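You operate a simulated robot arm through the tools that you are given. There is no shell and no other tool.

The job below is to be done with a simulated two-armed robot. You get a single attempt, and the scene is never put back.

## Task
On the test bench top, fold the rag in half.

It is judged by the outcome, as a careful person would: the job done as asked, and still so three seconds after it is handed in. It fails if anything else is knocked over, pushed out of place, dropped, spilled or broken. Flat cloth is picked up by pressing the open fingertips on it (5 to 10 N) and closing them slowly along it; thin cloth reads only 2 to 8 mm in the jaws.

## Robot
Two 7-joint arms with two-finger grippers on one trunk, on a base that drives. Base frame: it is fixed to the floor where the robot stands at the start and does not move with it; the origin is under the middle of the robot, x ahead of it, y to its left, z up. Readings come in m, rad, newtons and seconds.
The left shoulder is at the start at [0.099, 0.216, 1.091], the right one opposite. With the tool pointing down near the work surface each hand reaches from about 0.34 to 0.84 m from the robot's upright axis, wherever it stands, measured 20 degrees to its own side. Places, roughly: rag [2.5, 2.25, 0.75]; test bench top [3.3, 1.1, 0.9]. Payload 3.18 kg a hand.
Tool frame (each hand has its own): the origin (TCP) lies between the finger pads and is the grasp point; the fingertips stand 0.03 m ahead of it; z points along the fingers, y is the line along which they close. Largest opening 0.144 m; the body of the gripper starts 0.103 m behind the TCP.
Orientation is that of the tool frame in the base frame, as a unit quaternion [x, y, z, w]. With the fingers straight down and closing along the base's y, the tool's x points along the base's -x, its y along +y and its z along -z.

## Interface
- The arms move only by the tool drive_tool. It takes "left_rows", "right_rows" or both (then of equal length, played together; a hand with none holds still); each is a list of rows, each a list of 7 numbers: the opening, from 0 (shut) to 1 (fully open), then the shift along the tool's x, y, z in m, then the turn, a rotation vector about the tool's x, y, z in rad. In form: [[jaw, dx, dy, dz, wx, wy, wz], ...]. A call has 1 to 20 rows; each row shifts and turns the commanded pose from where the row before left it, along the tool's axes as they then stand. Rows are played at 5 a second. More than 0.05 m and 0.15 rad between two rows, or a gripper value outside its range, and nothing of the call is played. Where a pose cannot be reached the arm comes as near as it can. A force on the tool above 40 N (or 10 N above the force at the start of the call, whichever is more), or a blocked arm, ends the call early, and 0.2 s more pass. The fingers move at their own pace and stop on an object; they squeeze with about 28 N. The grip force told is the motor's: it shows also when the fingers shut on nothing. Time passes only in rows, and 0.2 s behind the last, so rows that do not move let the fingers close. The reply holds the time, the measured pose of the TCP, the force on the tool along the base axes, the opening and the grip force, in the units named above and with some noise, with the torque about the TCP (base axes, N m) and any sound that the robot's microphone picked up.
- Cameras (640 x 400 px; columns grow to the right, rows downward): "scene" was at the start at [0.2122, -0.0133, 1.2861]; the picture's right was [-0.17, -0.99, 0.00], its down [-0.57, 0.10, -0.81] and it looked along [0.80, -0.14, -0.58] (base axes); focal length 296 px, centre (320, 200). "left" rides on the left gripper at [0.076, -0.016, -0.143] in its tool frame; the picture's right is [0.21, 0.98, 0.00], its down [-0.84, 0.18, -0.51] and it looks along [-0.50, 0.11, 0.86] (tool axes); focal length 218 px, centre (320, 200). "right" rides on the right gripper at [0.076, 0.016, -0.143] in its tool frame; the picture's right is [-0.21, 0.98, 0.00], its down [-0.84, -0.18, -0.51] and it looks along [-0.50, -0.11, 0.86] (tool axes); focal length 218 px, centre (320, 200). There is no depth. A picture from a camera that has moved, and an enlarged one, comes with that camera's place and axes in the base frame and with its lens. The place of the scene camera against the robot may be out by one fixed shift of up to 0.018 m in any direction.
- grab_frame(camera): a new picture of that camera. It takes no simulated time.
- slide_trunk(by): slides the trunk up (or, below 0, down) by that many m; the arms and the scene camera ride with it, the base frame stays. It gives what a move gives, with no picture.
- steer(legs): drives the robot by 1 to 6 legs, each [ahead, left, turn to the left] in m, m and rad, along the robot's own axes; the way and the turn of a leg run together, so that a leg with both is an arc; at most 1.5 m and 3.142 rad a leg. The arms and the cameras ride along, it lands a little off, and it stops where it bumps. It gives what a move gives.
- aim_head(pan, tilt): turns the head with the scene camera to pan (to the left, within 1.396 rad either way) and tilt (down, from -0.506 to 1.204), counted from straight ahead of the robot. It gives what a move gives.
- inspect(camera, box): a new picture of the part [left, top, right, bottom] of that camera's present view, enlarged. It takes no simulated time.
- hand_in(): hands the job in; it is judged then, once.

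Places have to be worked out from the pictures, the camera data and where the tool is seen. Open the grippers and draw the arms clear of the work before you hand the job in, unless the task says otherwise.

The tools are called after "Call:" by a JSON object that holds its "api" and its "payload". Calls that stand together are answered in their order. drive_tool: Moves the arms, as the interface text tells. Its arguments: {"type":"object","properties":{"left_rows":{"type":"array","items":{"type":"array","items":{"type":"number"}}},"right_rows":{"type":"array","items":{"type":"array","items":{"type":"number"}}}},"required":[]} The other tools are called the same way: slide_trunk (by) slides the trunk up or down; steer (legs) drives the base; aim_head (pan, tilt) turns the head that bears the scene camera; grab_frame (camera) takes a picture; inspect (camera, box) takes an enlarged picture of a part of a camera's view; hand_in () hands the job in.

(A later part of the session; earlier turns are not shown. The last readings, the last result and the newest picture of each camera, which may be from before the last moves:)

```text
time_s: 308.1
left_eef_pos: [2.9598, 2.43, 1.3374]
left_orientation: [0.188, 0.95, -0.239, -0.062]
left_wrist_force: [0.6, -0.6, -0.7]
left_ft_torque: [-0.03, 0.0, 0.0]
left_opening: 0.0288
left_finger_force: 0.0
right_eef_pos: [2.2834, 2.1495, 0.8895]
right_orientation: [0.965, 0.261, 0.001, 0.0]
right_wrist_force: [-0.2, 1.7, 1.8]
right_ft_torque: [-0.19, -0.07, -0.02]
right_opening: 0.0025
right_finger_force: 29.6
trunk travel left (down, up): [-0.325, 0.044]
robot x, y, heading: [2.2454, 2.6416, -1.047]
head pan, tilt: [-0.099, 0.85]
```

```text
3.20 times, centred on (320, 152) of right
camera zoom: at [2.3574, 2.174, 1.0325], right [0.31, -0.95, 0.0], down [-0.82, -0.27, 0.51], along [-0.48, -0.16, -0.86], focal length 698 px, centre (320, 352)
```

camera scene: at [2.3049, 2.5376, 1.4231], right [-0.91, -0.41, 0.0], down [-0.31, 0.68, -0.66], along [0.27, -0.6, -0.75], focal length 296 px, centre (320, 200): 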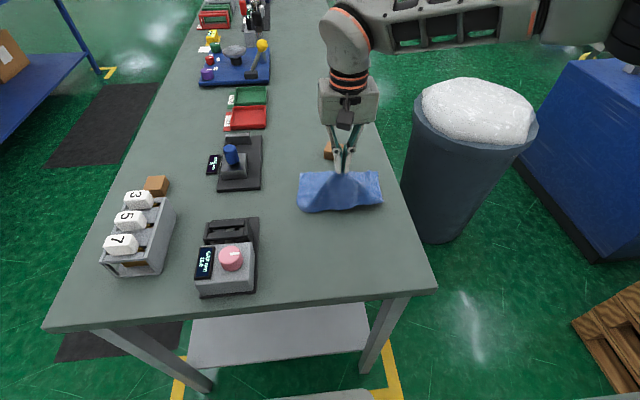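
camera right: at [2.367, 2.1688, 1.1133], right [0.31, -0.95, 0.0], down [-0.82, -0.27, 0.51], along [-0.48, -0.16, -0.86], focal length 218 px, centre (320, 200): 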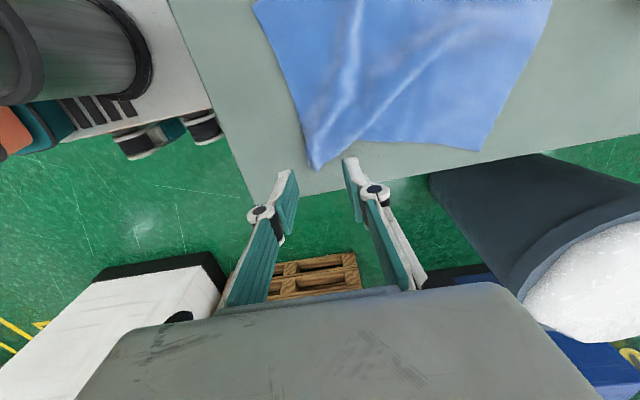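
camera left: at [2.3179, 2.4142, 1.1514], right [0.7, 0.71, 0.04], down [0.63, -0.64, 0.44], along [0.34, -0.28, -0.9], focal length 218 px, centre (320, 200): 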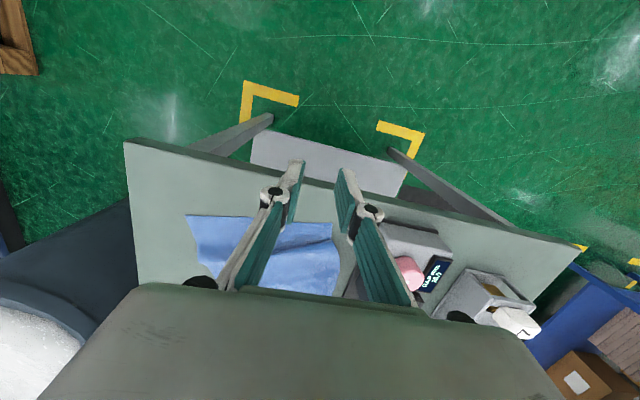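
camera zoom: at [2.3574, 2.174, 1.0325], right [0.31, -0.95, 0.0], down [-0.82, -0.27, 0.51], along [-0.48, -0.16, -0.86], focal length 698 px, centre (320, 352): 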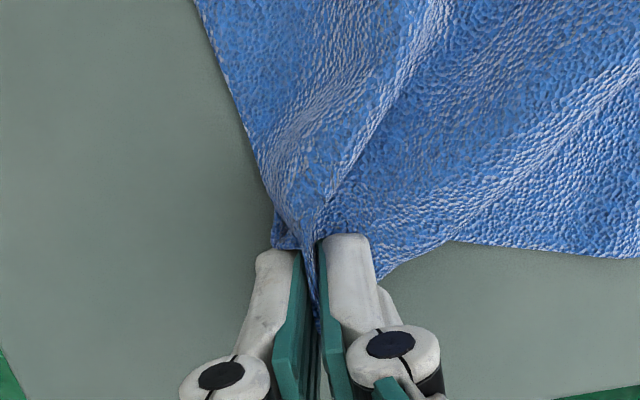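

Gripped. From here I fold directly: carry this near-right corner in an arc over to the near-left corner (fold line running away from me).

Call:
{"api": "drive_tool", "payload": {"right_rows": [[0, 0.005, 0, -0.02, 0, 0, 0], [0, 0.01, 0, -0.022, 0, 0, 0], [0, 0.015, 0, -0.022, 0, 0, 0], [0, 0.018, 0, -0.018, 0, 0, 0], [0, 0.02, 0, -0.01, 0, 0, 0], [0, 0.02, 0, 0, 0, 0, 0], [0, 0.018, 0, 0.012, 0, 0, 0]]}}

Call:
{"api": "inspect", "payload": {"camera": "scene", "box": [250, 130, 420, 270]}}

Call:
{"api": "grab_frame", "payload": {"camera": "right"}}

```text
time_s: 309.7
left_eef_pos: [2.9604, 2.4294, 1.337]
left_orientation: [0.189, 0.95, -0.239, -0.062]
left_wrist_force: [1.1, -0.2, 0.0]
left_ft_torque: [0.03, 0.0, -0.01]
left_opening: 0.0287
left_finger_force: 0.1
right_eef_pos: [2.3763, 2.2016, 0.9699]
right_orientation: [0.965, 0.261, 0.001, 0.0]
right_wrist_force: [-0.1, 0.0, -0.7]
right_ft_torque: [0.03, 0.04, -0.01]
right_opening: 0.0047
right_finger_force: 32.5
trunk travel left (down, up): [-0.325, 0.044]
robot x, y, heading: [2.2455, 2.641, -1.047]
head pan, tilt: [-0.099, 0.85]
```

```text
2.86 times, centred on (335, 200) of scene
camera zoom: at [2.3058, 2.5376, 1.423], right [-0.91, -0.41, 0.0], down [-0.31, 0.68, -0.66], along [0.27, -0.6, -0.75], focal length 844 px, centre (277, 200)
```

zoom: 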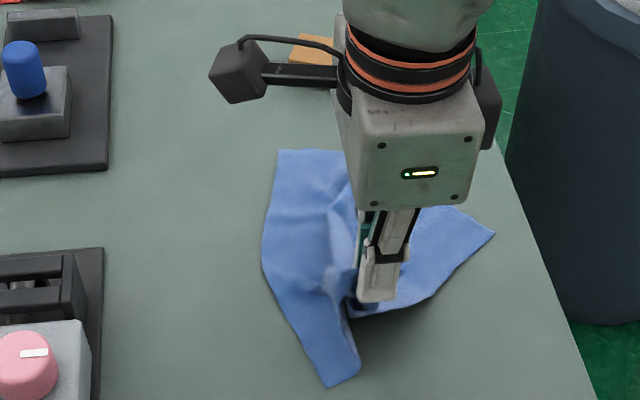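

```text
taken
camera right: at [2.4506, 2.2271, 1.1128], right [0.31, -0.95, 0.0], down [-0.82, -0.27, 0.51], along [-0.48, -0.16, -0.86], focal length 218 px, centre (320, 200)
```

right: 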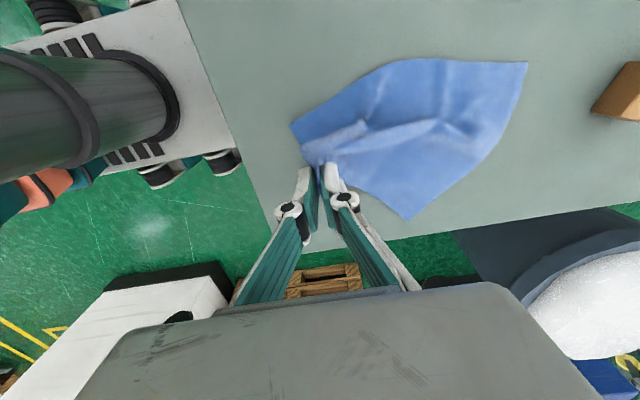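

It folds over well, though the far-right corner got drawn in a bit. I finish lowering this corner onto the near-left corner.

Call:
{"api": "drive_tool", "payload": {"right_rows": [[0, 0.01, -0.003, 0.02, 0, 0, 0], [0, 0.009, -0.003, 0.02, 0, 0, 0], [0, 0.006, -0.002, 0.018, 0, 0, 0], [0, 0.002, -0.002, 0.012, 0, 0, 0], [0, 0, 0, 0.004, 0, 0, 0]]}}

Call:
{"api": "inspect", "payload": {"camera": "scene", "box": [250, 130, 420, 270]}}

Call:
{"api": "grab_frame", "payload": {"camera": "right"}}

```text
time_s: 310.9
left_eef_pos: [2.9599, 2.429, 1.3394]
left_orientation: [0.188, 0.951, -0.239, -0.061]
left_wrist_force: [0.1, 0.6, 1.2]
left_ft_torque: [-0.01, 0.01, 0.0]
left_opening: 0.0284
left_finger_force: 0.0
right_eef_pos: [2.3919, 2.2251, 0.8951]
right_orientation: [0.965, 0.261, 0.0, 0.0]
right_wrist_force: [-0.4, 0.6, 2.3]
right_ft_torque: [0.3, 0.15, -0.03]
right_opening: 0.0015
right_finger_force: 23.8
trunk travel left (down, up): [-0.325, 0.044]
robot x, y, heading: [2.2443, 2.6416, -1.049]
head pan, tilt: [-0.099, 0.85]
```

```text
2.86 times, centred on (335, 200) of scene
camera zoom: at [2.305, 2.5376, 1.4231], right [-0.91, -0.41, 0.0], down [-0.31, 0.68, -0.66], along [0.27, -0.6, -0.75], focal length 844 px, centre (277, 200)
```

zoom: 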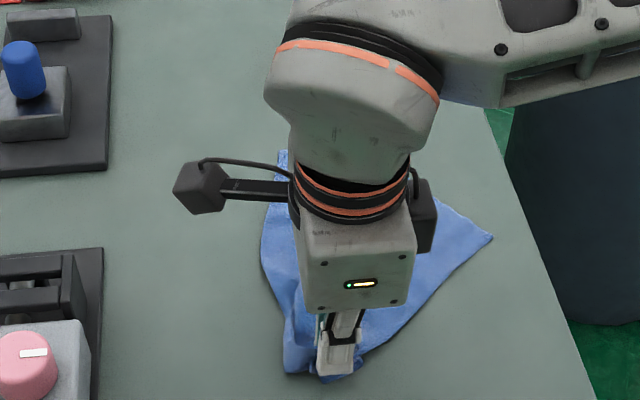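

```text
taken
camera right: at [2.4669, 2.2497, 1.0379], right [0.31, -0.95, 0.0], down [-0.82, -0.27, 0.51], along [-0.48, -0.16, -0.86], focal length 218 px, centre (320, 200)
```

right: 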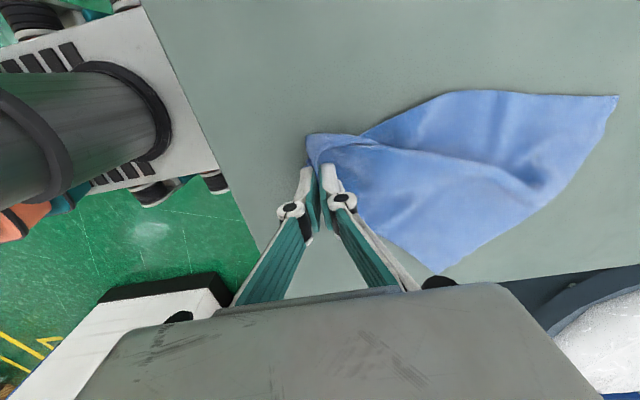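

The corner lies on the near-left corner. I open gently and lift straight up.

Call:
{"api": "drive_tool", "payload": {"right_rows": [[0.04, 0, 0, 0, 0, 0, 0], [0.1, 0, 0, 0, 0, 0, 0], [0.2, 0, 0, -0.001, 0, 0, 0], [0.25, 0, 0, -0.01, 0, 0, 0], [0.25, 0, 0, -0.03, 0, 0, 0], [0.25, 0, 0, -0.04, 0, 0, 0], [0.25, -0.04, 0, -0.02, 0, 0, 0], [0.25, -0.045, 0, 0, 0, 0, 0], [0.25, -0.045, 0, 0, 0, 0, 0], [0.25, -0.045, 0, 0, 0, 0, 0]]}}

Call:
{"api": "inspect", "payload": {"camera": "scene", "box": [250, 130, 420, 270]}}

Call:
{"api": "grab_frame", "payload": {"camera": "right"}}

```text
time_s: 313.1
left_eef_pos: [2.9579, 2.43, 1.3388]
left_orientation: [0.188, 0.951, -0.239, -0.06]
left_wrist_force: [0.6, 0.2, 0.3]
left_ft_torque: [0.06, -0.03, 0.01]
left_opening: 0.0287
left_finger_force: 0.0
right_eef_pos: [2.2415, 2.1334, 0.9979]
right_orientation: [0.965, 0.262, 0.001, 0.0]
right_wrist_force: [-0.7, -0.3, 0.4]
right_ft_torque: [0.05, -0.05, -0.03]
right_opening: 0.036
right_finger_force: 0.0
trunk travel left (down, up): [-0.325, 0.044]
robot x, y, heading: [2.2386, 2.6414, -1.047]
head pan, tilt: [-0.099, 0.85]
```

```text
2.86 times, centred on (335, 200) of scene
camera zoom: at [2.3035, 2.5371, 1.4231], right [-0.91, -0.41, 0.0], down [-0.31, 0.69, -0.66], along [0.27, -0.6, -0.75], focal length 844 px, centre (277, 200)
```

zoom: 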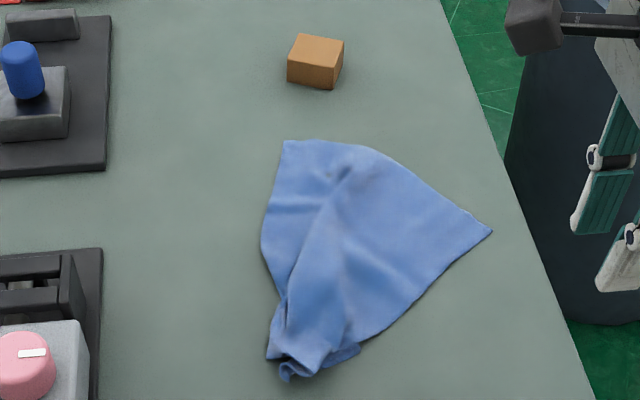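

```text
taken
camera right: at [2.3148, 2.1583, 1.1395], right [0.31, -0.95, 0.0], down [-0.82, -0.27, 0.51], along [-0.48, -0.16, -0.86], focal length 218 px, centre (320, 200)
```

right: 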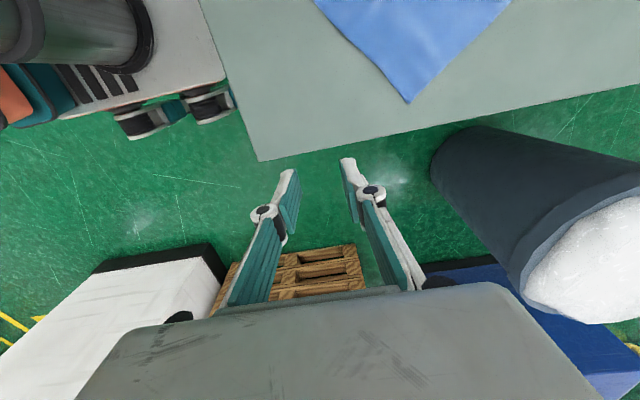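

The first corner is over. The far-right corner is a clean one at about (0.55,-0.23); I move above it to pinch it (fingers closing fore-aft).

Call:
{"api": "drive_tool", "payload": {"right_rows": [[0.19, 0.017, 0.036, 0, 0, 0, 0], [0.19, 0.017, 0.036, 0, 0, 0, 0], [0.19, 0.017, 0.037, 0, 0, 0, 0], [0.19, 0, 0, 0.03, 0, 0, 0], [0.19, 0, 0, 0.02, 0, 0, 0]]}}

Call:
{"api": "grab_frame", "payload": {"camera": "right"}}

```text
time_s: 314.3
left_eef_pos: [2.9601, 2.43, 1.3384]
left_orientation: [0.188, 0.951, -0.24, -0.062]
left_wrist_force: [0.3, 0.1, -0.4]
left_ft_torque: [-0.01, 0.02, 0.0]
left_opening: 0.029
left_finger_force: 0.1
right_eef_pos: [2.3418, 2.0692, 0.9465]
right_orientation: [0.965, 0.262, 0.0, -0.001]
right_wrist_force: [0.2, 0.0, 0.4]
right_ft_torque: [0.0, 0.01, -0.01]
right_opening: 0.0274
right_finger_force: 0.0
trunk travel left (down, up): [-0.325, 0.044]
robot x, y, heading: [2.246, 2.6414, -1.045]
head pan, tilt: [-0.099, 0.85]
```

```text
taken
camera right: at [2.4158, 2.093, 1.0893], right [0.31, -0.95, 0.0], down [-0.82, -0.27, 0.51], along [-0.48, -0.16, -0.86], focal length 218 px, centre (320, 200)
```

right: 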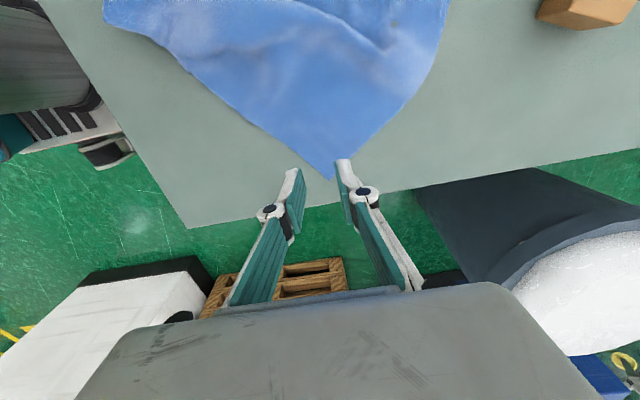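

The tip is 2.9 cm to the right of the TCP, as wanted. I descend to contact.

Call:
{"api": "drive_tool", "payload": {"right_rows": [[0.19, 0, 0.001, 0.02, 0, 0, 0], [0.19, 0, 0.001, 0.02, 0, 0, 0], [0.19, 0, 0, 0.014, 0, 0, 0], [0.19, 0, 0, 0.002, 0, 0, 0], [0.19, 0, 0, 0.001, 0, 0, 0], [0.19, 0, 0, 0, 0, 0, 0]]}}

Call:
{"api": "inspect", "payload": {"camera": "right", "box": [220, 90, 420, 215]}}

```text
time_s: 315.7
left_eef_pos: [2.9589, 2.4302, 1.3382]
left_orientation: [0.189, 0.951, -0.239, -0.061]
left_wrist_force: [-0.1, -0.4, 0.2]
left_ft_torque: [0.01, 0.05, 0.01]
left_opening: 0.0286
left_finger_force: 0.0
right_eef_pos: [2.3426, 2.0672, 0.8906]
right_orientation: [0.965, 0.262, 0.0, 0.001]
right_wrist_force: [-0.5, 0.4, 8.7]
right_ft_torque: [0.0, 0.09, 0.0]
right_opening: 0.0271
right_finger_force: 0.1
trunk travel left (down, up): [-0.325, 0.044]
robot x, y, heading: [2.245, 2.64, -1.046]
head pan, tilt: [-0.099, 0.85]
```

```text
3.20 times, centred on (320, 152) of right
camera zoom: at [2.4166, 2.092, 1.0331], right [0.31, -0.95, 0.0], down [-0.82, -0.27, 0.51], along [-0.48, -0.16, -0.86], focal length 698 px, centre (320, 352)
```

zoom: 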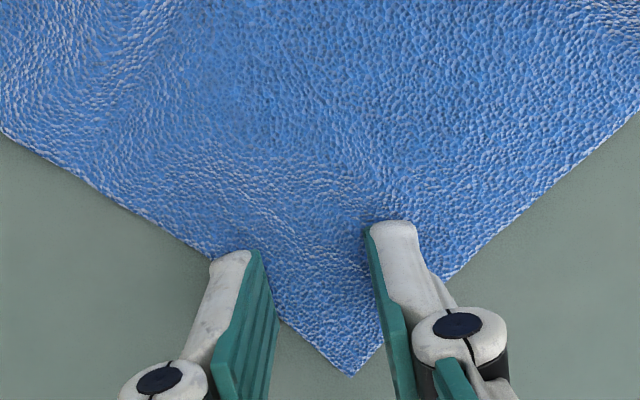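

8.7 N and both fingers catch the corner. I close half-way first.

Call:
{"api": "drive_tool", "payload": {"right_rows": [[0.18, 0, 0, 0.0003, 0, 0, 0], [0.17, 0, 0, 0, 0, 0, 0], [0.16, 0, 0, 0, 0, 0, 0], [0.15, 0, 0, 0.0003, 0, 0, 0], [0.14, 0, 0, 0, 0, 0, 0], [0.13, 0, 0, 0, 0, 0, 0], [0.12, 0, 0, 0.0003, 0, 0, 0], [0.11, 0, 0, 0, 0, 0, 0], [0.1, 0, 0, 0, 0, 0, 0]]}}

Call:
{"api": "inspect", "payload": {"camera": "right", "box": [220, 90, 420, 215]}}

```text
time_s: 317.7
left_eef_pos: [2.9595, 2.432, 1.3382]
left_orientation: [0.188, 0.951, -0.239, -0.061]
left_wrist_force: [1.3, 0.4, -0.4]
left_ft_torque: [-0.01, -0.01, 0.0]
left_opening: 0.0288
left_finger_force: 0.0
right_eef_pos: [2.3416, 2.0672, 0.8892]
right_orientation: [0.965, 0.261, 0.0, 0.0]
right_wrist_force: [-0.3, 0.1, 16.0]
right_ft_torque: [-0.03, 0.0, -0.04]
right_opening: 0.0118
right_finger_force: 0.0
trunk travel left (down, up): [-0.325, 0.044]
robot x, y, heading: [2.2443, 2.6443, -1.049]
head pan, tilt: [-0.099, 0.85]
```

```text
3.20 times, centred on (320, 152) of right
camera zoom: at [2.4167, 2.0921, 1.0317], right [0.31, -0.95, 0.0], down [-0.82, -0.27, 0.51], along [-0.48, -0.16, -0.86], focal length 698 px, centre (320, 352)
```

zoom: 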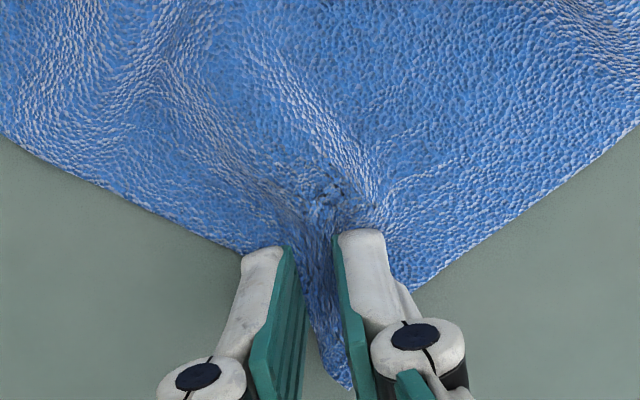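

A good ridge stands between the fingers, 16 N. I close fully.

Call:
{"api": "drive_tool", "payload": {"right_rows": [[0.09, 0, 0, 0, 0, 0, 0], [0.08, 0, 0, 0, 0, 0, 0], [0.07, 0, 0, 0, 0, 0, 0], [0.06, 0, 0, 0, 0, 0, 0], [0.05, 0, 0, 0, 0, 0, 0], [0.04, 0, 0, 0, 0, 0, 0], [0.02, 0, 0, 0, 0, 0, 0], [0.0, 0, 0, 0, 0, 0, 0], [0.0, 0, 0, 0, 0, 0, 0]]}}

Call:
{"api": "inspect", "payload": {"camera": "right", "box": [220, 90, 420, 215]}}

```text
time_s: 319.7
left_eef_pos: [2.9602, 2.4303, 1.3384]
left_orientation: [0.188, 0.951, -0.239, -0.062]
left_wrist_force: [0.4, 0.0, -0.3]
left_ft_torque: [-0.01, 0.02, -0.03]
left_opening: 0.0287
left_finger_force: 0.1
right_eef_pos: [2.3426, 2.0682, 0.8886]
right_orientation: [0.965, 0.262, 0.0, 0.0]
right_wrist_force: [0.4, -0.1, 9.8]
right_ft_torque: [0.02, -0.05, -0.02]
right_opening: 0.0008
right_finger_force: 28.0
trunk travel left (down, up): [-0.325, 0.044]
robot x, y, heading: [2.2445, 2.644, -1.052]
head pan, tilt: [-0.099, 0.85]
```

```text
3.20 times, centred on (320, 152) of right
camera zoom: at [2.4167, 2.0919, 1.0308], right [0.31, -0.95, 0.0], down [-0.82, -0.27, 0.51], along [-0.48, -0.16, -0.86], focal length 698 px, centre (320, 352)
```

zoom: 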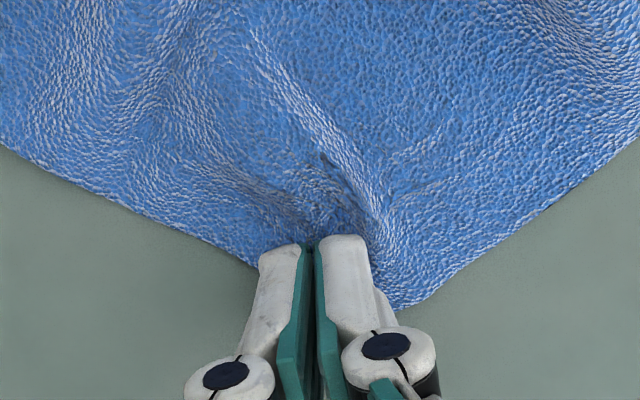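

I lift 2.5 cm to test the grip.

Call:
{"api": "drive_tool", "payload": {"right_rows": [[0, 0.002, 0, -0.01, 0, 0, 0], [0, 0.003, 0.002, -0.015, 0, 0, 0], [0, 0, 0, 0, 0, 0, 0]]}}

Call:
{"api": "inspect", "payload": {"camera": "right", "box": [200, 70, 440, 220]}}

```text
time_s: 320.5
left_eef_pos: [2.9594, 2.4311, 1.3392]
left_orientation: [0.188, 0.951, -0.239, -0.062]
left_wrist_force: [-0.8, -0.7, 0.6]
left_ft_torque: [0.05, 0.02, -0.02]
left_opening: 0.0287
left_finger_force: 0.2
right_eef_pos: [2.3469, 2.0672, 0.9151]
right_orientation: [0.965, 0.261, 0.0, -0.001]
right_wrist_force: [0.1, -0.4, -1.4]
right_ft_torque: [-0.02, 0.0, 0.01]
right_opening: 0.0038
right_finger_force: 33.7
trunk travel left (down, up): [-0.325, 0.044]
robot x, y, heading: [2.2457, 2.6445, -1.046]
head pan, tilt: [-0.099, 0.85]
```

```text
2.67 times, centred on (320, 145) of right
camera zoom: at [2.4215, 2.0918, 1.0564], right [0.31, -0.95, 0.0], down [-0.82, -0.27, 0.51], along [-0.48, -0.16, -0.86], focal length 582 px, centre (320, 347)
```

zoom: 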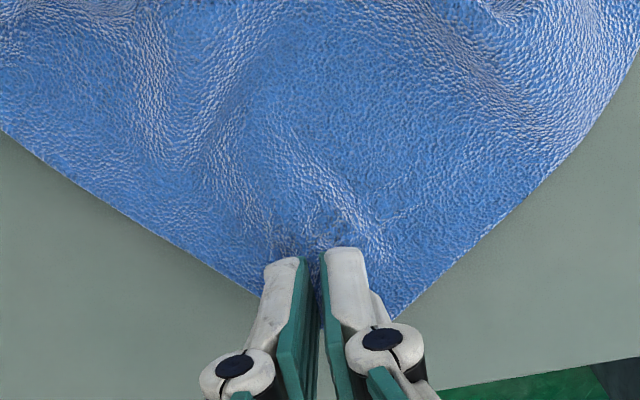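

It holds (3.8 mm). I carry the far-right corner in an arc over to the far-left corner.

Call:
{"api": "drive_tool", "payload": {"right_rows": [[0, 0.008, 0.01, -0.02, 0, 0, 0], [0, 0.012, 0.013, -0.02, 0, 0, 0], [0, 0.015, 0.015, -0.016, 0, 0, 0], [0, 0.016, 0.016, -0.008, 0, 0, 0], [0, 0.016, 0.016, 0, 0, 0, 0], [0, 0.015, 0.015, 0.008, 0, 0, 0], [0, 0.013, 0.012, 0.016, 0, 0, 0]]}}

Call:
{"api": "inspect", "payload": {"camera": "scene", "box": [250, 110, 420, 270]}}

Call:
{"api": "grab_frame", "payload": {"camera": "right"}}

```text
time_s: 322.1
left_eef_pos: [2.9597, 2.4287, 1.3393]
left_orientation: [0.189, 0.951, -0.238, -0.063]
left_wrist_force: [-0.3, 0.2, -0.5]
left_ft_torque: [-0.01, 0.0, 0.02]
left_opening: 0.0287
left_finger_force: 0.1
right_eef_pos: [2.4788, 2.0325, 0.9539]
right_orientation: [0.965, 0.261, 0.0, 0.0]
right_wrist_force: [-0.2, -0.9, -0.1]
right_ft_torque: [0.16, 0.1, -0.01]
right_opening: 0.0009
right_finger_force: 22.8
trunk travel left (down, up): [-0.325, 0.044]
robot x, y, heading: [2.2441, 2.6407, -1.049]
head pan, tilt: [-0.099, 0.85]
```

```text
2.50 times, centred on (335, 190) of scene
camera zoom: at [2.3058, 2.5372, 1.423], right [-0.91, -0.41, 0.0], down [-0.31, 0.68, -0.66], along [0.27, -0.6, -0.75], focal length 739 px, centre (282, 225)
```

zoom: 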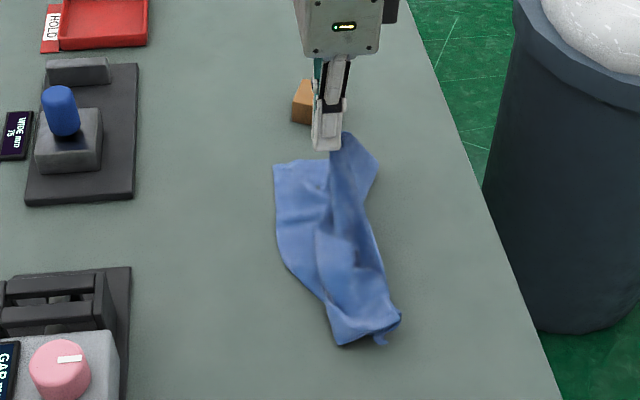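

```text
taken
camera right: at [2.5535, 2.0566, 1.0959], right [0.31, -0.95, 0.0], down [-0.82, -0.27, 0.51], along [-0.48, -0.16, -0.86], focal length 218 px, centre (320, 200)
```

right: 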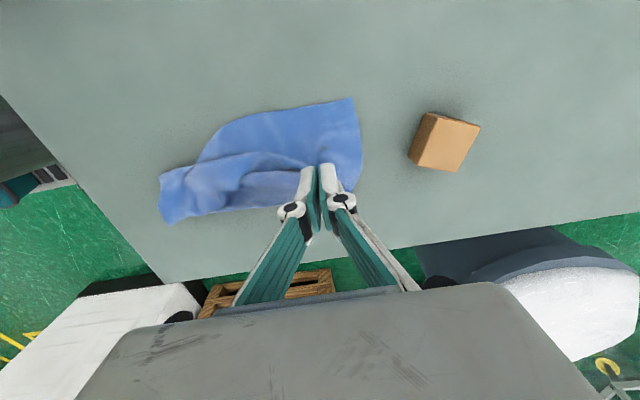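

Nearly there; the far-left corner is 4.7 cm left and 4.1 cm ahead of the TCP. I finish the arc, lowering onto it.

Call:
{"api": "drive_tool", "payload": {"right_rows": [[0, 0.007, 0.012, 0.014, 0, 0, 0], [0, 0.006, 0.012, 0.018, 0, 0, 0], [0, 0.005, 0.008, 0.018, 0, 0, 0], [0, 0.002, 0.003, 0.01, 0, 0, 0], [0, 0, 0, 0, 0, 0, 0]]}}

Call:
{"api": "inspect", "payload": {"camera": "scene", "box": [250, 110, 420, 270]}}

Call:
{"api": "grab_frame", "payload": {"camera": "right"}}

```text
time_s: 323.3
left_eef_pos: [2.9602, 2.4291, 1.3383]
left_orientation: [0.188, 0.951, -0.238, -0.062]
left_wrist_force: [0.3, 0.3, -0.2]
left_ft_torque: [0.02, 0.02, -0.03]
left_opening: 0.0286
left_finger_force: 0.0
right_eef_pos: [2.5134, 2.0125, 0.8942]
right_orientation: [0.965, 0.261, 0.0, 0.0]
right_wrist_force: [-1.0, 0.7, 2.4]
right_ft_torque: [-0.12, -0.05, -0.02]
right_opening: 0.0024
right_finger_force: 34.0
trunk travel left (down, up): [-0.325, 0.044]
robot x, y, heading: [2.2476, 2.6409, -1.043]
head pan, tilt: [-0.099, 0.85]
```

```text
2.50 times, centred on (335, 190) of scene
camera zoom: at [2.305, 2.5375, 1.4231], right [-0.91, -0.41, 0.0], down [-0.31, 0.68, -0.66], along [0.27, -0.6, -0.75], focal length 739 px, centre (282, 225)
```

zoom: 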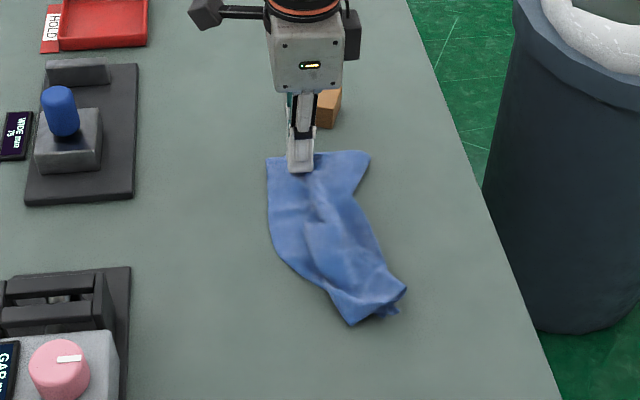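

```text
taken
camera right: at [2.5878, 2.0375, 1.0368], right [0.31, -0.95, 0.0], down [-0.82, -0.27, 0.51], along [-0.48, -0.16, -0.86], focal length 218 px, centre (320, 200)
```

right: 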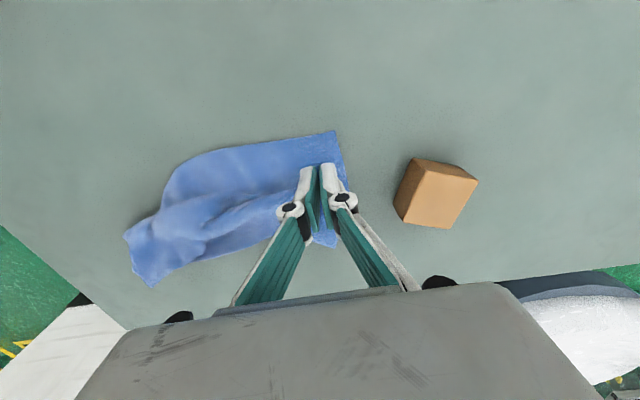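

The corner is 1.5 cm short of the far-left corner; I nudge it over, lower, and release.

Call:
{"api": "drive_tool", "payload": {"right_rows": [[0, 0.002, 0.006, -0.006, 0, 0, 0], [0, 0.003, 0.009, 0, 0, 0, 0], [0, 0, 0, 0.007, 0, 0, 0], [0.04, 0, 0, 0, 0, 0, 0], [0.1, 0, 0, 0, 0, 0, 0], [0.2, 0, 0, -0.001, 0, 0, 0], [0.25, 0, 0, -0.01, 0, 0, 0], [0.25, 0, 0, -0.03, 0, 0, 0], [0.25, 0, 0, -0.04, 0, 0, 0], [0.25, -0.04, 0, -0.02, 0, 0, 0], [0.25, -0.045, -0.02, 0, 0, 0, 0], [0.25, -0.04, -0.02, 0, 0, 0, 0]]}}

Call:
{"api": "inspect", "payload": {"camera": "scene", "box": [260, 110, 400, 240]}}

Call:
{"api": "grab_frame", "payload": {"camera": "right"}}

```text
time_s: 325.9
left_eef_pos: [2.9581, 2.4294, 1.3382]
left_orientation: [0.188, 0.951, -0.238, -0.061]
left_wrist_force: [-0.2, -0.3, 0.7]
left_ft_torque: [-0.02, -0.01, 0.01]
left_opening: 0.029
left_finger_force: 0.0
right_eef_pos: [2.3944, 1.9733, 0.9923]
right_orientation: [0.965, 0.261, 0.001, 0.0]
right_wrist_force: [0.7, -0.4, 0.0]
right_ft_torque: [-0.01, -0.01, 0.0]
right_opening: 0.036
right_finger_force: 0.0
trunk travel left (down, up): [-0.325, 0.044]
robot x, y, heading: [2.2435, 2.6429, -1.049]
head pan, tilt: [-0.099, 0.85]
```

```text
3.08 times, centred on (330, 175) of scene
camera zoom: at [2.3036, 2.5372, 1.4231], right [-0.91, -0.41, 0.0], down [-0.31, 0.68, -0.66], along [0.27, -0.6, -0.75], focal length 909 px, centre (289, 277)
```

zoom: 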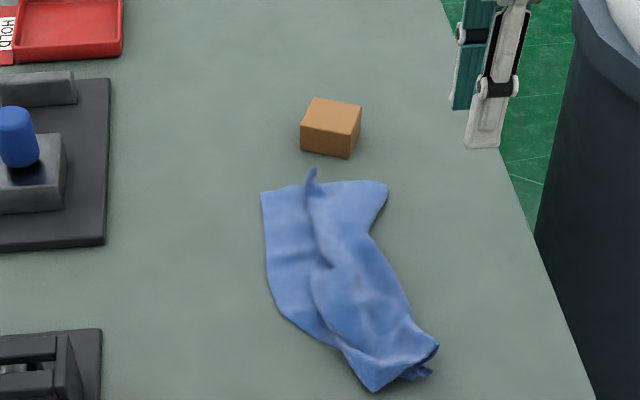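

```text
taken
camera right: at [2.4684, 1.9975, 1.1353], right [0.31, -0.95, 0.0], down [-0.82, -0.27, 0.51], along [-0.48, -0.16, -0.86], focal length 218 px, centre (320, 200)
```

right: 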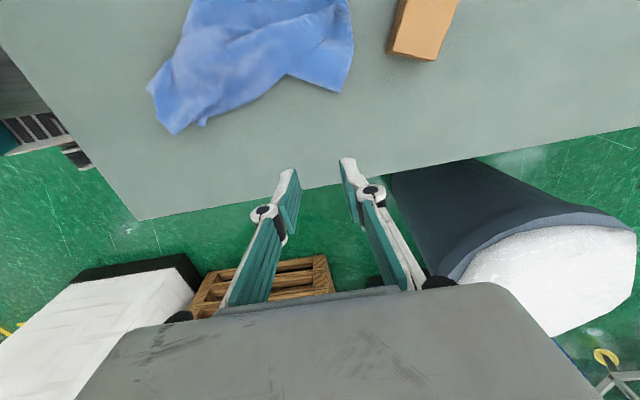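

The rag is now folded in half, roughly: crease on the right, but the upper layer's edge lies about 4–5 cm short of the left edge. I'll pull it over; first I look closely at its far corner tip.

Call:
{"api": "drive_tool", "payload": {"right_rows": [[0.25, 0.045, 0.012, 0, 0, 0, 0], [0.25, 0.045, 0.012, 0, 0, 0, 0], [0.25, 0.04, 0.011, 0, 0, 0, 0]]}}

Call:
{"api": "grab_frame", "payload": {"camera": "right"}}

Call:
{"api": "inspect", "payload": {"camera": "right", "box": [160, 60, 400, 230]}}

```text
time_s: 326.7
left_eef_pos: [2.9627, 2.4318, 1.337]
left_orientation: [0.188, 0.951, -0.239, -0.063]
left_wrist_force: [0.8, 0.0, -0.8]
left_ft_torque: [-0.05, 0.09, 0.0]
left_opening: 0.0288
left_finger_force: 0.1
right_eef_pos: [2.5261, 2.0086, 0.9939]
right_orientation: [0.965, 0.261, -0.002, 0.0]
right_wrist_force: [0.0, -0.4, 0.6]
right_ft_torque: [0.0, 0.01, -0.01]
right_opening: 0.0362
right_finger_force: 0.0
trunk travel left (down, up): [-0.325, 0.044]
robot x, y, heading: [2.2449, 2.6418, -1.046]
head pan, tilt: [-0.099, 0.85]
```

```text
taken
camera right: at [2.6014, 2.0322, 1.1362], right [0.31, -0.95, 0.0], down [-0.82, -0.27, 0.51], along [-0.48, -0.16, -0.86], focal length 218 px, centre (320, 200)
```

right: 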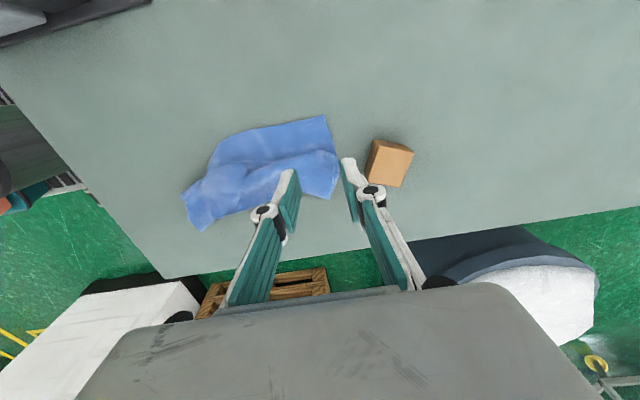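

```text
2.35 times, centred on (280, 145) of right
camera zoom: at [2.6014, 2.0322, 1.1362], right [0.31, -0.95, 0.0], down [-0.82, -0.27, 0.51], along [-0.48, -0.16, -0.86], focal length 514 px, centre (414, 329)
```

zoom: 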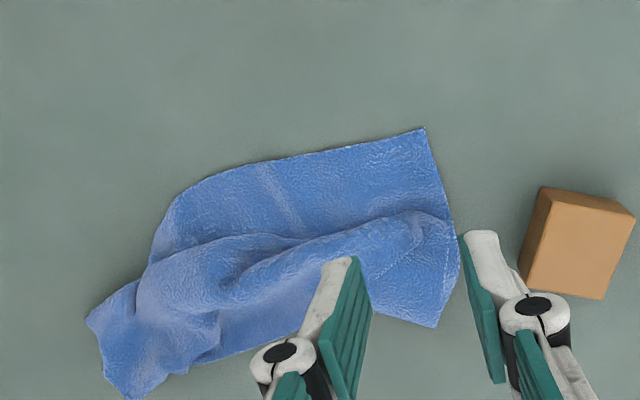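

The upper layer's edge forms a small ridge running away from me, about 5 cm to the right of the lower layer's left edge. I turn the hand back to closing sideways so I can grip that ridge and pull it left.

Call:
{"api": "drive_tool", "payload": {"right_rows": [[0.25, 0, 0, 0, 0, 0, -0.1428], [0.25, 0, 0, 0, 0, 0, -0.1428], [0.25, 0, 0, 0, 0, 0, -0.1428], [0.25, 0, 0, 0, 0, 0, -0.1428], [0.25, 0, 0, 0, 0, 0, -0.1428], [0.25, 0, 0, 0, 0, 0, -0.1428], [0.25, 0, 0, 0, 0, 0, -0.1428], [0.25, 0, 0, 0, 0, 0, -0.1428], [0.25, 0, 0, 0, 0, 0, -0.1428], [0.25, 0, 0, 0, 0, 0, -0.1428], [0.25, 0, 0, 0, 0, 0, -0.1428]]}}

Call:
{"api": "grab_frame", "payload": {"camera": "right"}}

Call:
{"api": "inspect", "payload": {"camera": "right", "box": [220, 20, 420, 200]}}

```text
time_s: 329.1
left_eef_pos: [2.9603, 2.4299, 1.3383]
left_orientation: [0.188, 0.951, -0.239, -0.063]
left_wrist_force: [-0.8, 0.0, -0.4]
left_ft_torque: [0.02, -0.01, 0.0]
left_opening: 0.0286
left_finger_force: 0.2
right_eef_pos: [2.5271, 2.0086, 0.9935]
right_orientation: [0.498, 0.867, -0.001, 0.0]
right_wrist_force: [-0.3, -0.1, -0.4]
right_ft_torque: [0.03, -0.01, 0.0]
right_opening: 0.036
right_finger_force: 0.0
trunk travel left (down, up): [-0.325, 0.044]
robot x, y, heading: [2.2445, 2.6395, -1.052]
head pan, tilt: [-0.099, 0.85]
```

```text
taken
camera right: at [2.5024, 2.0829, 1.1363], right [0.95, 0.32, 0.0], down [0.27, -0.82, 0.51], along [0.16, -0.48, -0.86], focal length 218 px, centre (320, 200)
```

right: 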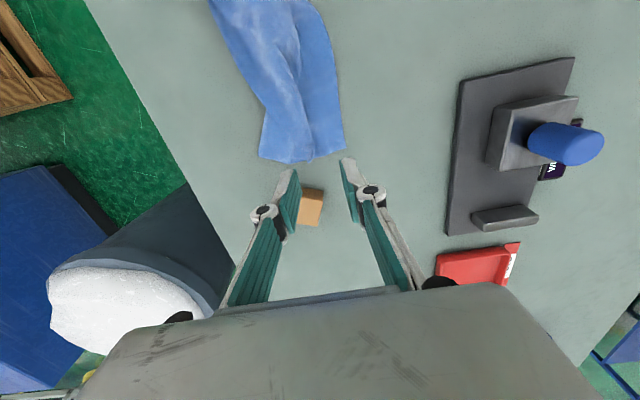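

```text
2.22 times, centred on (320, 110) of right
camera zoom: at [2.5024, 2.0829, 1.1363], right [0.95, 0.32, 0.0], down [0.27, -0.82, 0.51], along [0.16, -0.48, -0.86], focal length 485 px, centre (320, 400)
```

zoom: 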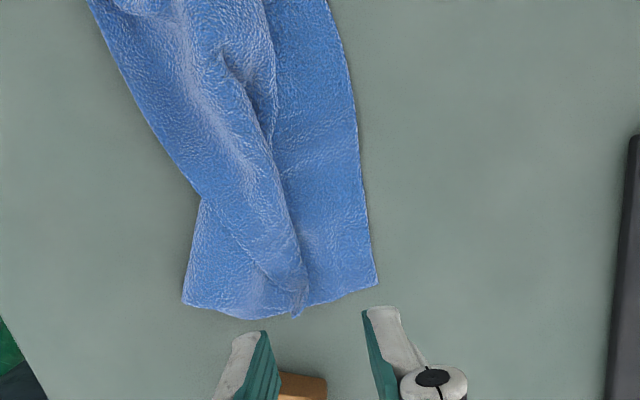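

The upper edge ridge is 1.4 cm right of the TCP. I straddle it, staying a few millimetres above the lower layer, and close on the ridge.

Call:
{"api": "drive_tool", "payload": {"right_rows": [[0.2, -0.002, -0.008, 0.03, 0, 0, 0], [0.2, -0.002, -0.008, 0.03, 0, 0, 0], [0.2, 0, 0, 0.025, 0, 0, 0], [0.2, 0, 0, 0.012, 0, 0, 0], [0.2, 0, 0, 0, 0, 0, 0]]}}

Call:
{"api": "inspect", "payload": {"camera": "right", "box": [220, 90, 420, 215]}}

```text
time_s: 330.3
left_eef_pos: [2.96, 2.4299, 1.3375]
left_orientation: [0.188, 0.951, -0.238, -0.061]
left_wrist_force: [-0.1, 0.6, -0.1]
left_ft_torque: [-0.04, -0.02, -0.02]
left_opening: 0.0286
left_finger_force: 0.1
right_eef_pos: [2.5148, 1.9969, 0.8966]
right_orientation: [0.498, 0.867, -0.001, 0.0]
right_wrist_force: [-0.3, 0.7, -0.5]
right_ft_torque: [0.03, 0.03, 0.0]
right_opening: 0.0286
right_finger_force: 0.0
trunk travel left (down, up): [-0.325, 0.044]
robot x, y, heading: [2.2437, 2.642, -1.049]
head pan, tilt: [-0.099, 0.85]
```

```text
3.20 times, centred on (320, 152) of right
camera zoom: at [2.4916, 2.0717, 1.039], right [0.95, 0.31, 0.0], down [0.27, -0.82, 0.51], along [0.16, -0.48, -0.86], focal length 698 px, centre (320, 352)
```

zoom: 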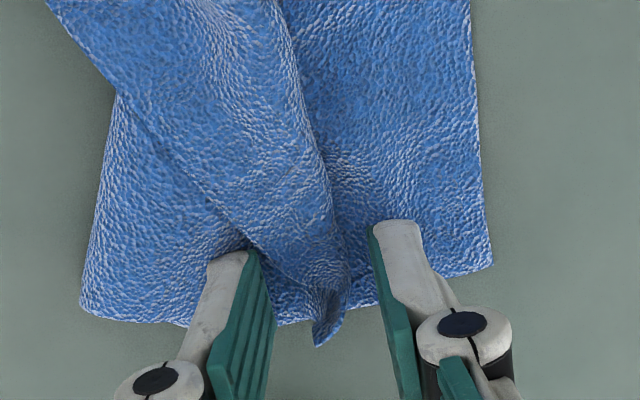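

The corner tip of the upper layer stands between the fingers. I close on it.

Call:
{"api": "drive_tool", "payload": {"right_rows": [[0.16, 0, 0, 0.0015, 0, 0, 0], [0.12, 0, 0, 0, 0, 0, 0], [0.08, 0, 0, 0, 0, 0, 0], [0.05, 0, 0, 0, 0, 0, 0], [0.02, 0, 0, 0, 0, 0, 0], [0, 0, 0, 0, 0, 0, 0], [0, 0, 0, 0, 0, 0, 0]]}}

Call:
{"api": "inspect", "payload": {"camera": "right", "box": [220, 90, 420, 215]}}

```text
time_s: 331.9
left_eef_pos: [2.9592, 2.4309, 1.3387]
left_orientation: [0.188, 0.951, -0.239, -0.062]
left_wrist_force: [0.1, -0.8, 0.1]
left_ft_torque: [-0.01, -0.01, 0.0]
left_opening: 0.0292
left_finger_force: 0.1
right_eef_pos: [2.5151, 1.9971, 0.8967]
right_orientation: [0.497, 0.868, 0.0, 0.0]
right_wrist_force: [0.6, 0.8, -1.0]
right_ft_torque: [-0.03, 0.0, 0.0]
right_opening: 0.0046
right_finger_force: 30.9
trunk travel left (down, up): [-0.325, 0.044]
robot x, y, heading: [2.2429, 2.6426, -1.048]
head pan, tilt: [-0.099, 0.85]
```

```text
3.20 times, centred on (320, 152) of right
camera zoom: at [2.4915, 2.0715, 1.038], right [0.95, 0.31, 0.0], down [0.27, -0.82, 0.51], along [0.16, -0.48, -0.86], focal length 698 px, centre (320, 352)
```

zoom: 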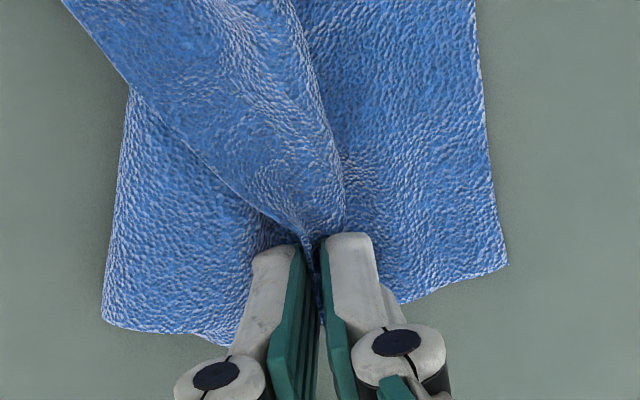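

Gripped (4.6 mm). I lift 1.2 cm and carry it left 5 cm and slightly toward me, onto the far-left corner.

Call:
{"api": "drive_tool", "payload": {"right_rows": [[0, 0, 0.003, -0.012, 0, 0, 0], [0, 0.003, 0.012, 0, 0, 0, 0], [0, 0.003, 0.012, 0, 0, 0, 0], [0, 0.003, 0.012, 0, 0, 0, 0], [0, 0.003, 0.011, 0, 0, 0, 0], [0, 0, 0, 0, 0, 0, 0]]}}

Call:
{"api": "inspect", "payload": {"camera": "right", "box": [180, 60, 420, 215]}}

Call:
{"api": "inspect", "payload": {"camera": "scene", "box": [260, 110, 400, 240]}}

```text
time_s: 333.3
left_eef_pos: [2.9589, 2.4301, 1.3384]
left_orientation: [0.188, 0.951, -0.238, -0.061]
left_wrist_force: [0.5, 0.2, 0.8]
left_ft_torque: [0.05, 0.07, 0.0]
left_opening: 0.0287
left_finger_force: 0.1
right_eef_pos: [2.5518, 2.0316, 0.907]
right_orientation: [0.497, 0.868, 0.0, 0.0]
right_wrist_force: [0.1, -0.4, 0.8]
right_ft_torque: [-0.02, -0.03, 0.02]
right_opening: 0.0004
right_finger_force: 25.6
trunk travel left (down, up): [-0.325, 0.044]
robot x, y, heading: [2.2448, 2.6437, -1.045]
head pan, tilt: [-0.099, 0.85]
```

```text
2.58 times, centred on (300, 138) of right
camera zoom: at [2.5276, 2.1068, 1.049], right [0.95, 0.31, 0.0], down [0.27, -0.82, 0.51], along [0.16, -0.48, -0.86], focal length 563 px, centre (372, 361)
```

zoom: 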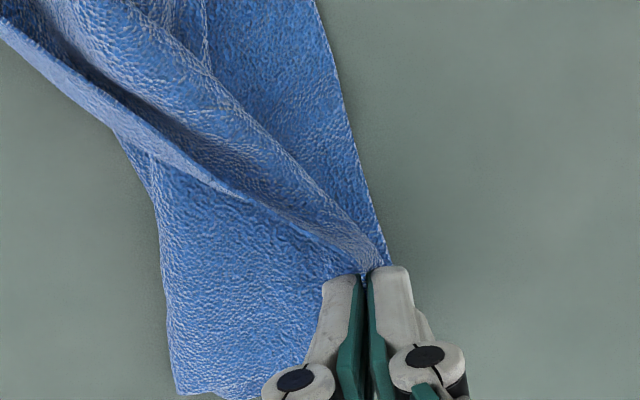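

```text
3.08 times, centred on (330, 175) of scene
camera zoom: at [2.3048, 2.5373, 1.4231], right [-0.91, -0.41, 0.0], down [-0.31, 0.68, -0.66], along [0.27, -0.6, -0.75], focal length 909 px, centre (289, 277)
```

zoom: 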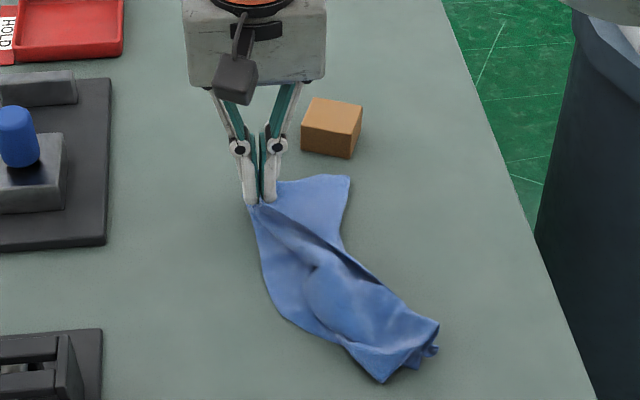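

The far corners now coincide, but the near end of the strip swings to the right. I release here, then press on the near end (both layers) and drag it left to straighten the strip.

Call:
{"api": "drive_tool", "payload": {"right_rows": [[0, 0, 0, 0.01, 0, 0, 0], [0.03, 0, 0, 0, 0, 0, 0], [0.08, 0, 0, 0, 0, 0, 0], [0.15, 0, 0, -0.002, 0, 0, 0], [0.2, 0, 0, -0.01, 0, 0, 0], [0.2, 0, 0, -0.035, 0, 0, 0], [0.1, 0, 0, -0.04, 0, 0, 0], [0.0, 0.03, -0.02, 0, 0, 0, 0], [0.0, 0.04, -0.02, 0, 0, 0, 0], [0.0, 0.04, -0.02, 0, 0, 0, 0], [0.0, 0.04, -0.02, 0, 0, 0, 0], [0.0, 0.03, -0.02, 0, 0, 0, 0]]}}

Call:
{"api": "grab_frame", "payload": {"camera": "right"}}

Call:
{"api": "inspect", "payload": {"camera": "scene", "box": [260, 110, 400, 240]}}

```text
time_s: 335.9
left_eef_pos: [2.9591, 2.43, 1.3382]
left_orientation: [0.189, 0.951, -0.239, -0.061]
left_wrist_force: [-0.4, 0.4, 0.4]
left_ft_torque: [-0.02, -0.06, 0.01]
left_opening: 0.029
left_finger_force: 0.1
right_eef_pos: [2.374, 2.1395, 0.9854]
right_orientation: [0.498, 0.867, 0.0, 0.0]
right_wrist_force: [-0.4, 0.0, 0.8]
right_ft_torque: [0.0, 0.0, 0.03]
right_opening: 0.0
right_finger_force: 28.3
trunk travel left (down, up): [-0.325, 0.044]
robot x, y, heading: [2.2455, 2.6398, -1.044]
head pan, tilt: [-0.099, 0.85]
```

```text
taken
camera right: at [2.3489, 2.2123, 1.1279], right [0.95, 0.31, 0.0], down [0.27, -0.82, 0.51], along [0.16, -0.48, -0.86], focal length 218 px, centre (320, 200)
```

right: 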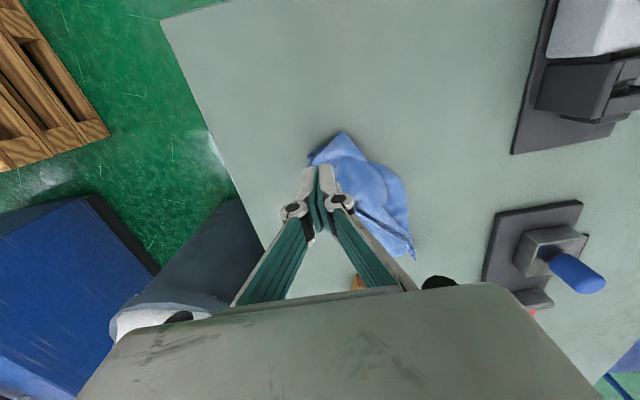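

```text
3.08 times, centred on (330, 175) of scene
camera zoom: at [2.304, 2.5376, 1.4232], right [-0.91, -0.41, 0.0], down [-0.31, 0.68, -0.66], along [0.27, -0.6, -0.75], focal length 909 px, centre (289, 277)
```

zoom: 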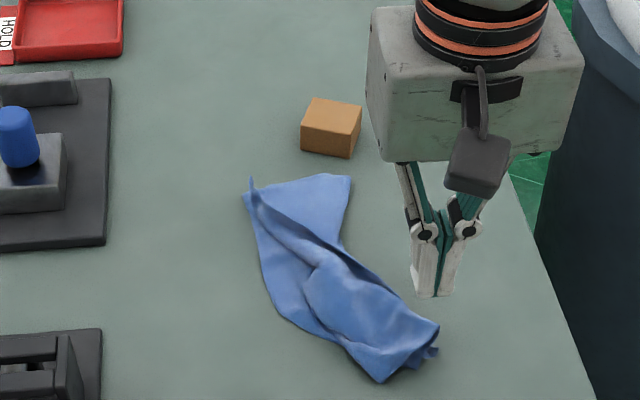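

I press on the near end and drag it left and slightly toward me.

Call:
{"api": "drive_tool", "payload": {"right_rows": [[0, -0.0065, 0.0055, 0.03, 0, 0, 0], [0, -0.0065, 0.0055, 0.03, 0, 0, 0], [0, 0, 0, 0.025, 0, 0, 0], [0, 0, 0, 0.006, 0, 0, 0], [0, 0, 0, 0.002, 0, 0, 0], [0, 0, 0, 0, 0, 0, 0]]}}

```text
time_s: 337.3
left_eef_pos: [2.9592, 2.4307, 1.3396]
left_orientation: [0.188, 0.951, -0.239, -0.062]
left_wrist_force: [0.5, -0.1, -1.0]
left_ft_torque: [0.03, 0.07, -0.01]
left_opening: 0.0284
left_finger_force: 0.1
right_eef_pos: [2.3932, 2.1312, 0.8919]
right_orientation: [0.497, 0.868, 0.0, 0.0]
right_wrist_force: [0.3, -0.8, 0.2]
right_ft_torque: [-0.04, 0.01, 0.0]
right_opening: 0.0002
right_finger_force: 27.8
trunk travel left (down, up): [-0.325, 0.044]
robot x, y, heading: [2.2463, 2.6402, -1.048]
head pan, tilt: [-0.099, 0.85]
```

Call:
{"api": "drive_tool", "payload": {"right_rows": [[0, 0, 0, 0.002, 0, 0, 0], [0, 0, 0, 0.0015, 0, 0, 0], [0, 0.001, 0.006, 0, 0, 0, 0], [0, 0.003, 0.012, 0, 0, 0, 0], [0, 0.003, 0.012, 0, 0, 0, 0], [0, 0.003, 0.012, 0, 0, 0, 0]]}}

Call:
{"api": "inspect", "payload": {"camera": "scene", "box": [260, 110, 400, 240]}}

```text
time_s: 338.7
left_eef_pos: [2.9589, 2.4299, 1.3388]
left_orientation: [0.188, 0.951, -0.239, -0.062]
left_wrist_force: [-0.7, 0.3, -0.3]
left_ft_torque: [-0.02, 0.04, -0.02]
left_opening: 0.0291
left_finger_force: 0.0
right_eef_pos: [2.4224, 2.1605, 0.8903]
right_orientation: [0.498, 0.867, 0.0, 0.0]
right_wrist_force: [-1.1, -0.8, 7.9]
right_ft_torque: [-0.14, 0.04, -0.03]
right_opening: 0.0
right_finger_force: 28.2
trunk travel left (down, up): [-0.325, 0.044]
robot x, y, heading: [2.2423, 2.6417, -1.049]
head pan, tilt: [-0.099, 0.85]
```

```text
3.08 times, centred on (330, 175) of scene
camera zoom: at [2.3052, 2.5381, 1.4231], right [-0.91, -0.41, 0.0], down [-0.31, 0.68, -0.66], along [0.27, -0.6, -0.75], focal length 909 px, centre (289, 277)
```

zoom: 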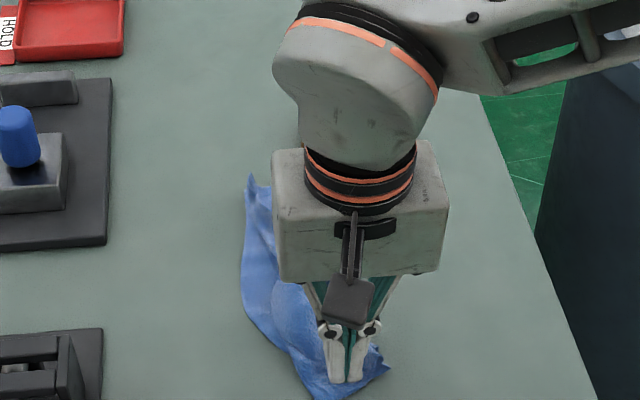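

It follows. I continue left another 5 cm and toward me.

Call:
{"api": "drive_tool", "payload": {"right_rows": [[0, 0.004, 0.011, 0.0003, 0, 0, 0], [0, 0.005, 0.011, 0, 0, 0, 0], [0, 0.005, 0.011, 0, 0, 0, 0], [0, 0.006, 0.01, 0, 0, 0, 0], [0, 0.006, 0.008, 0, 0, 0, 0]]}}

Call:
{"api": "inspect", "payload": {"camera": "scene", "box": [250, 110, 410, 260]}}

```text
time_s: 339.9
left_eef_pos: [2.9595, 2.4306, 1.3394]
left_orientation: [0.188, 0.951, -0.238, -0.061]
left_wrist_force: [0.2, 0.2, -0.2]
left_ft_torque: [0.01, 0.0, 0.0]
left_opening: 0.0287
left_finger_force: 0.0
right_eef_pos: [2.4528, 2.2106, 0.8888]
right_orientation: [0.498, 0.867, -0.001, 0.001]
right_wrist_force: [-3.1, -5.6, 24.2]
right_ft_torque: [-0.25, 0.1, -0.01]
right_opening: 0.0
right_finger_force: 28.3
trunk travel left (down, up): [-0.325, 0.044]
robot x, y, heading: [2.2425, 2.643, -1.046]
head pan, tilt: [-0.099, 0.85]
```

```text
2.67 times, centred on (330, 185) of scene
camera zoom: at [2.3044, 2.5385, 1.4233], right [-0.91, -0.41, 0.0], down [-0.31, 0.68, -0.66], along [0.27, -0.6, -0.75], focal length 788 px, centre (293, 240)
```

zoom: 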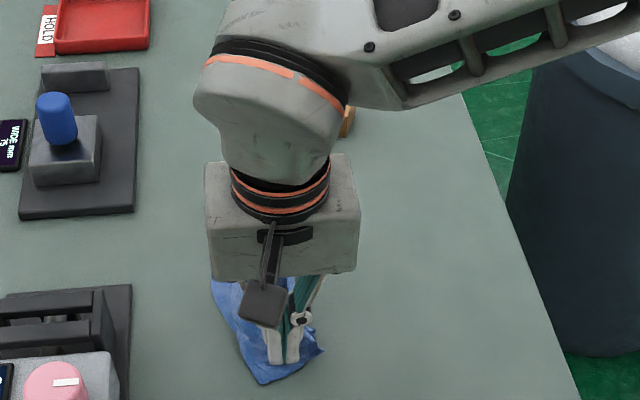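

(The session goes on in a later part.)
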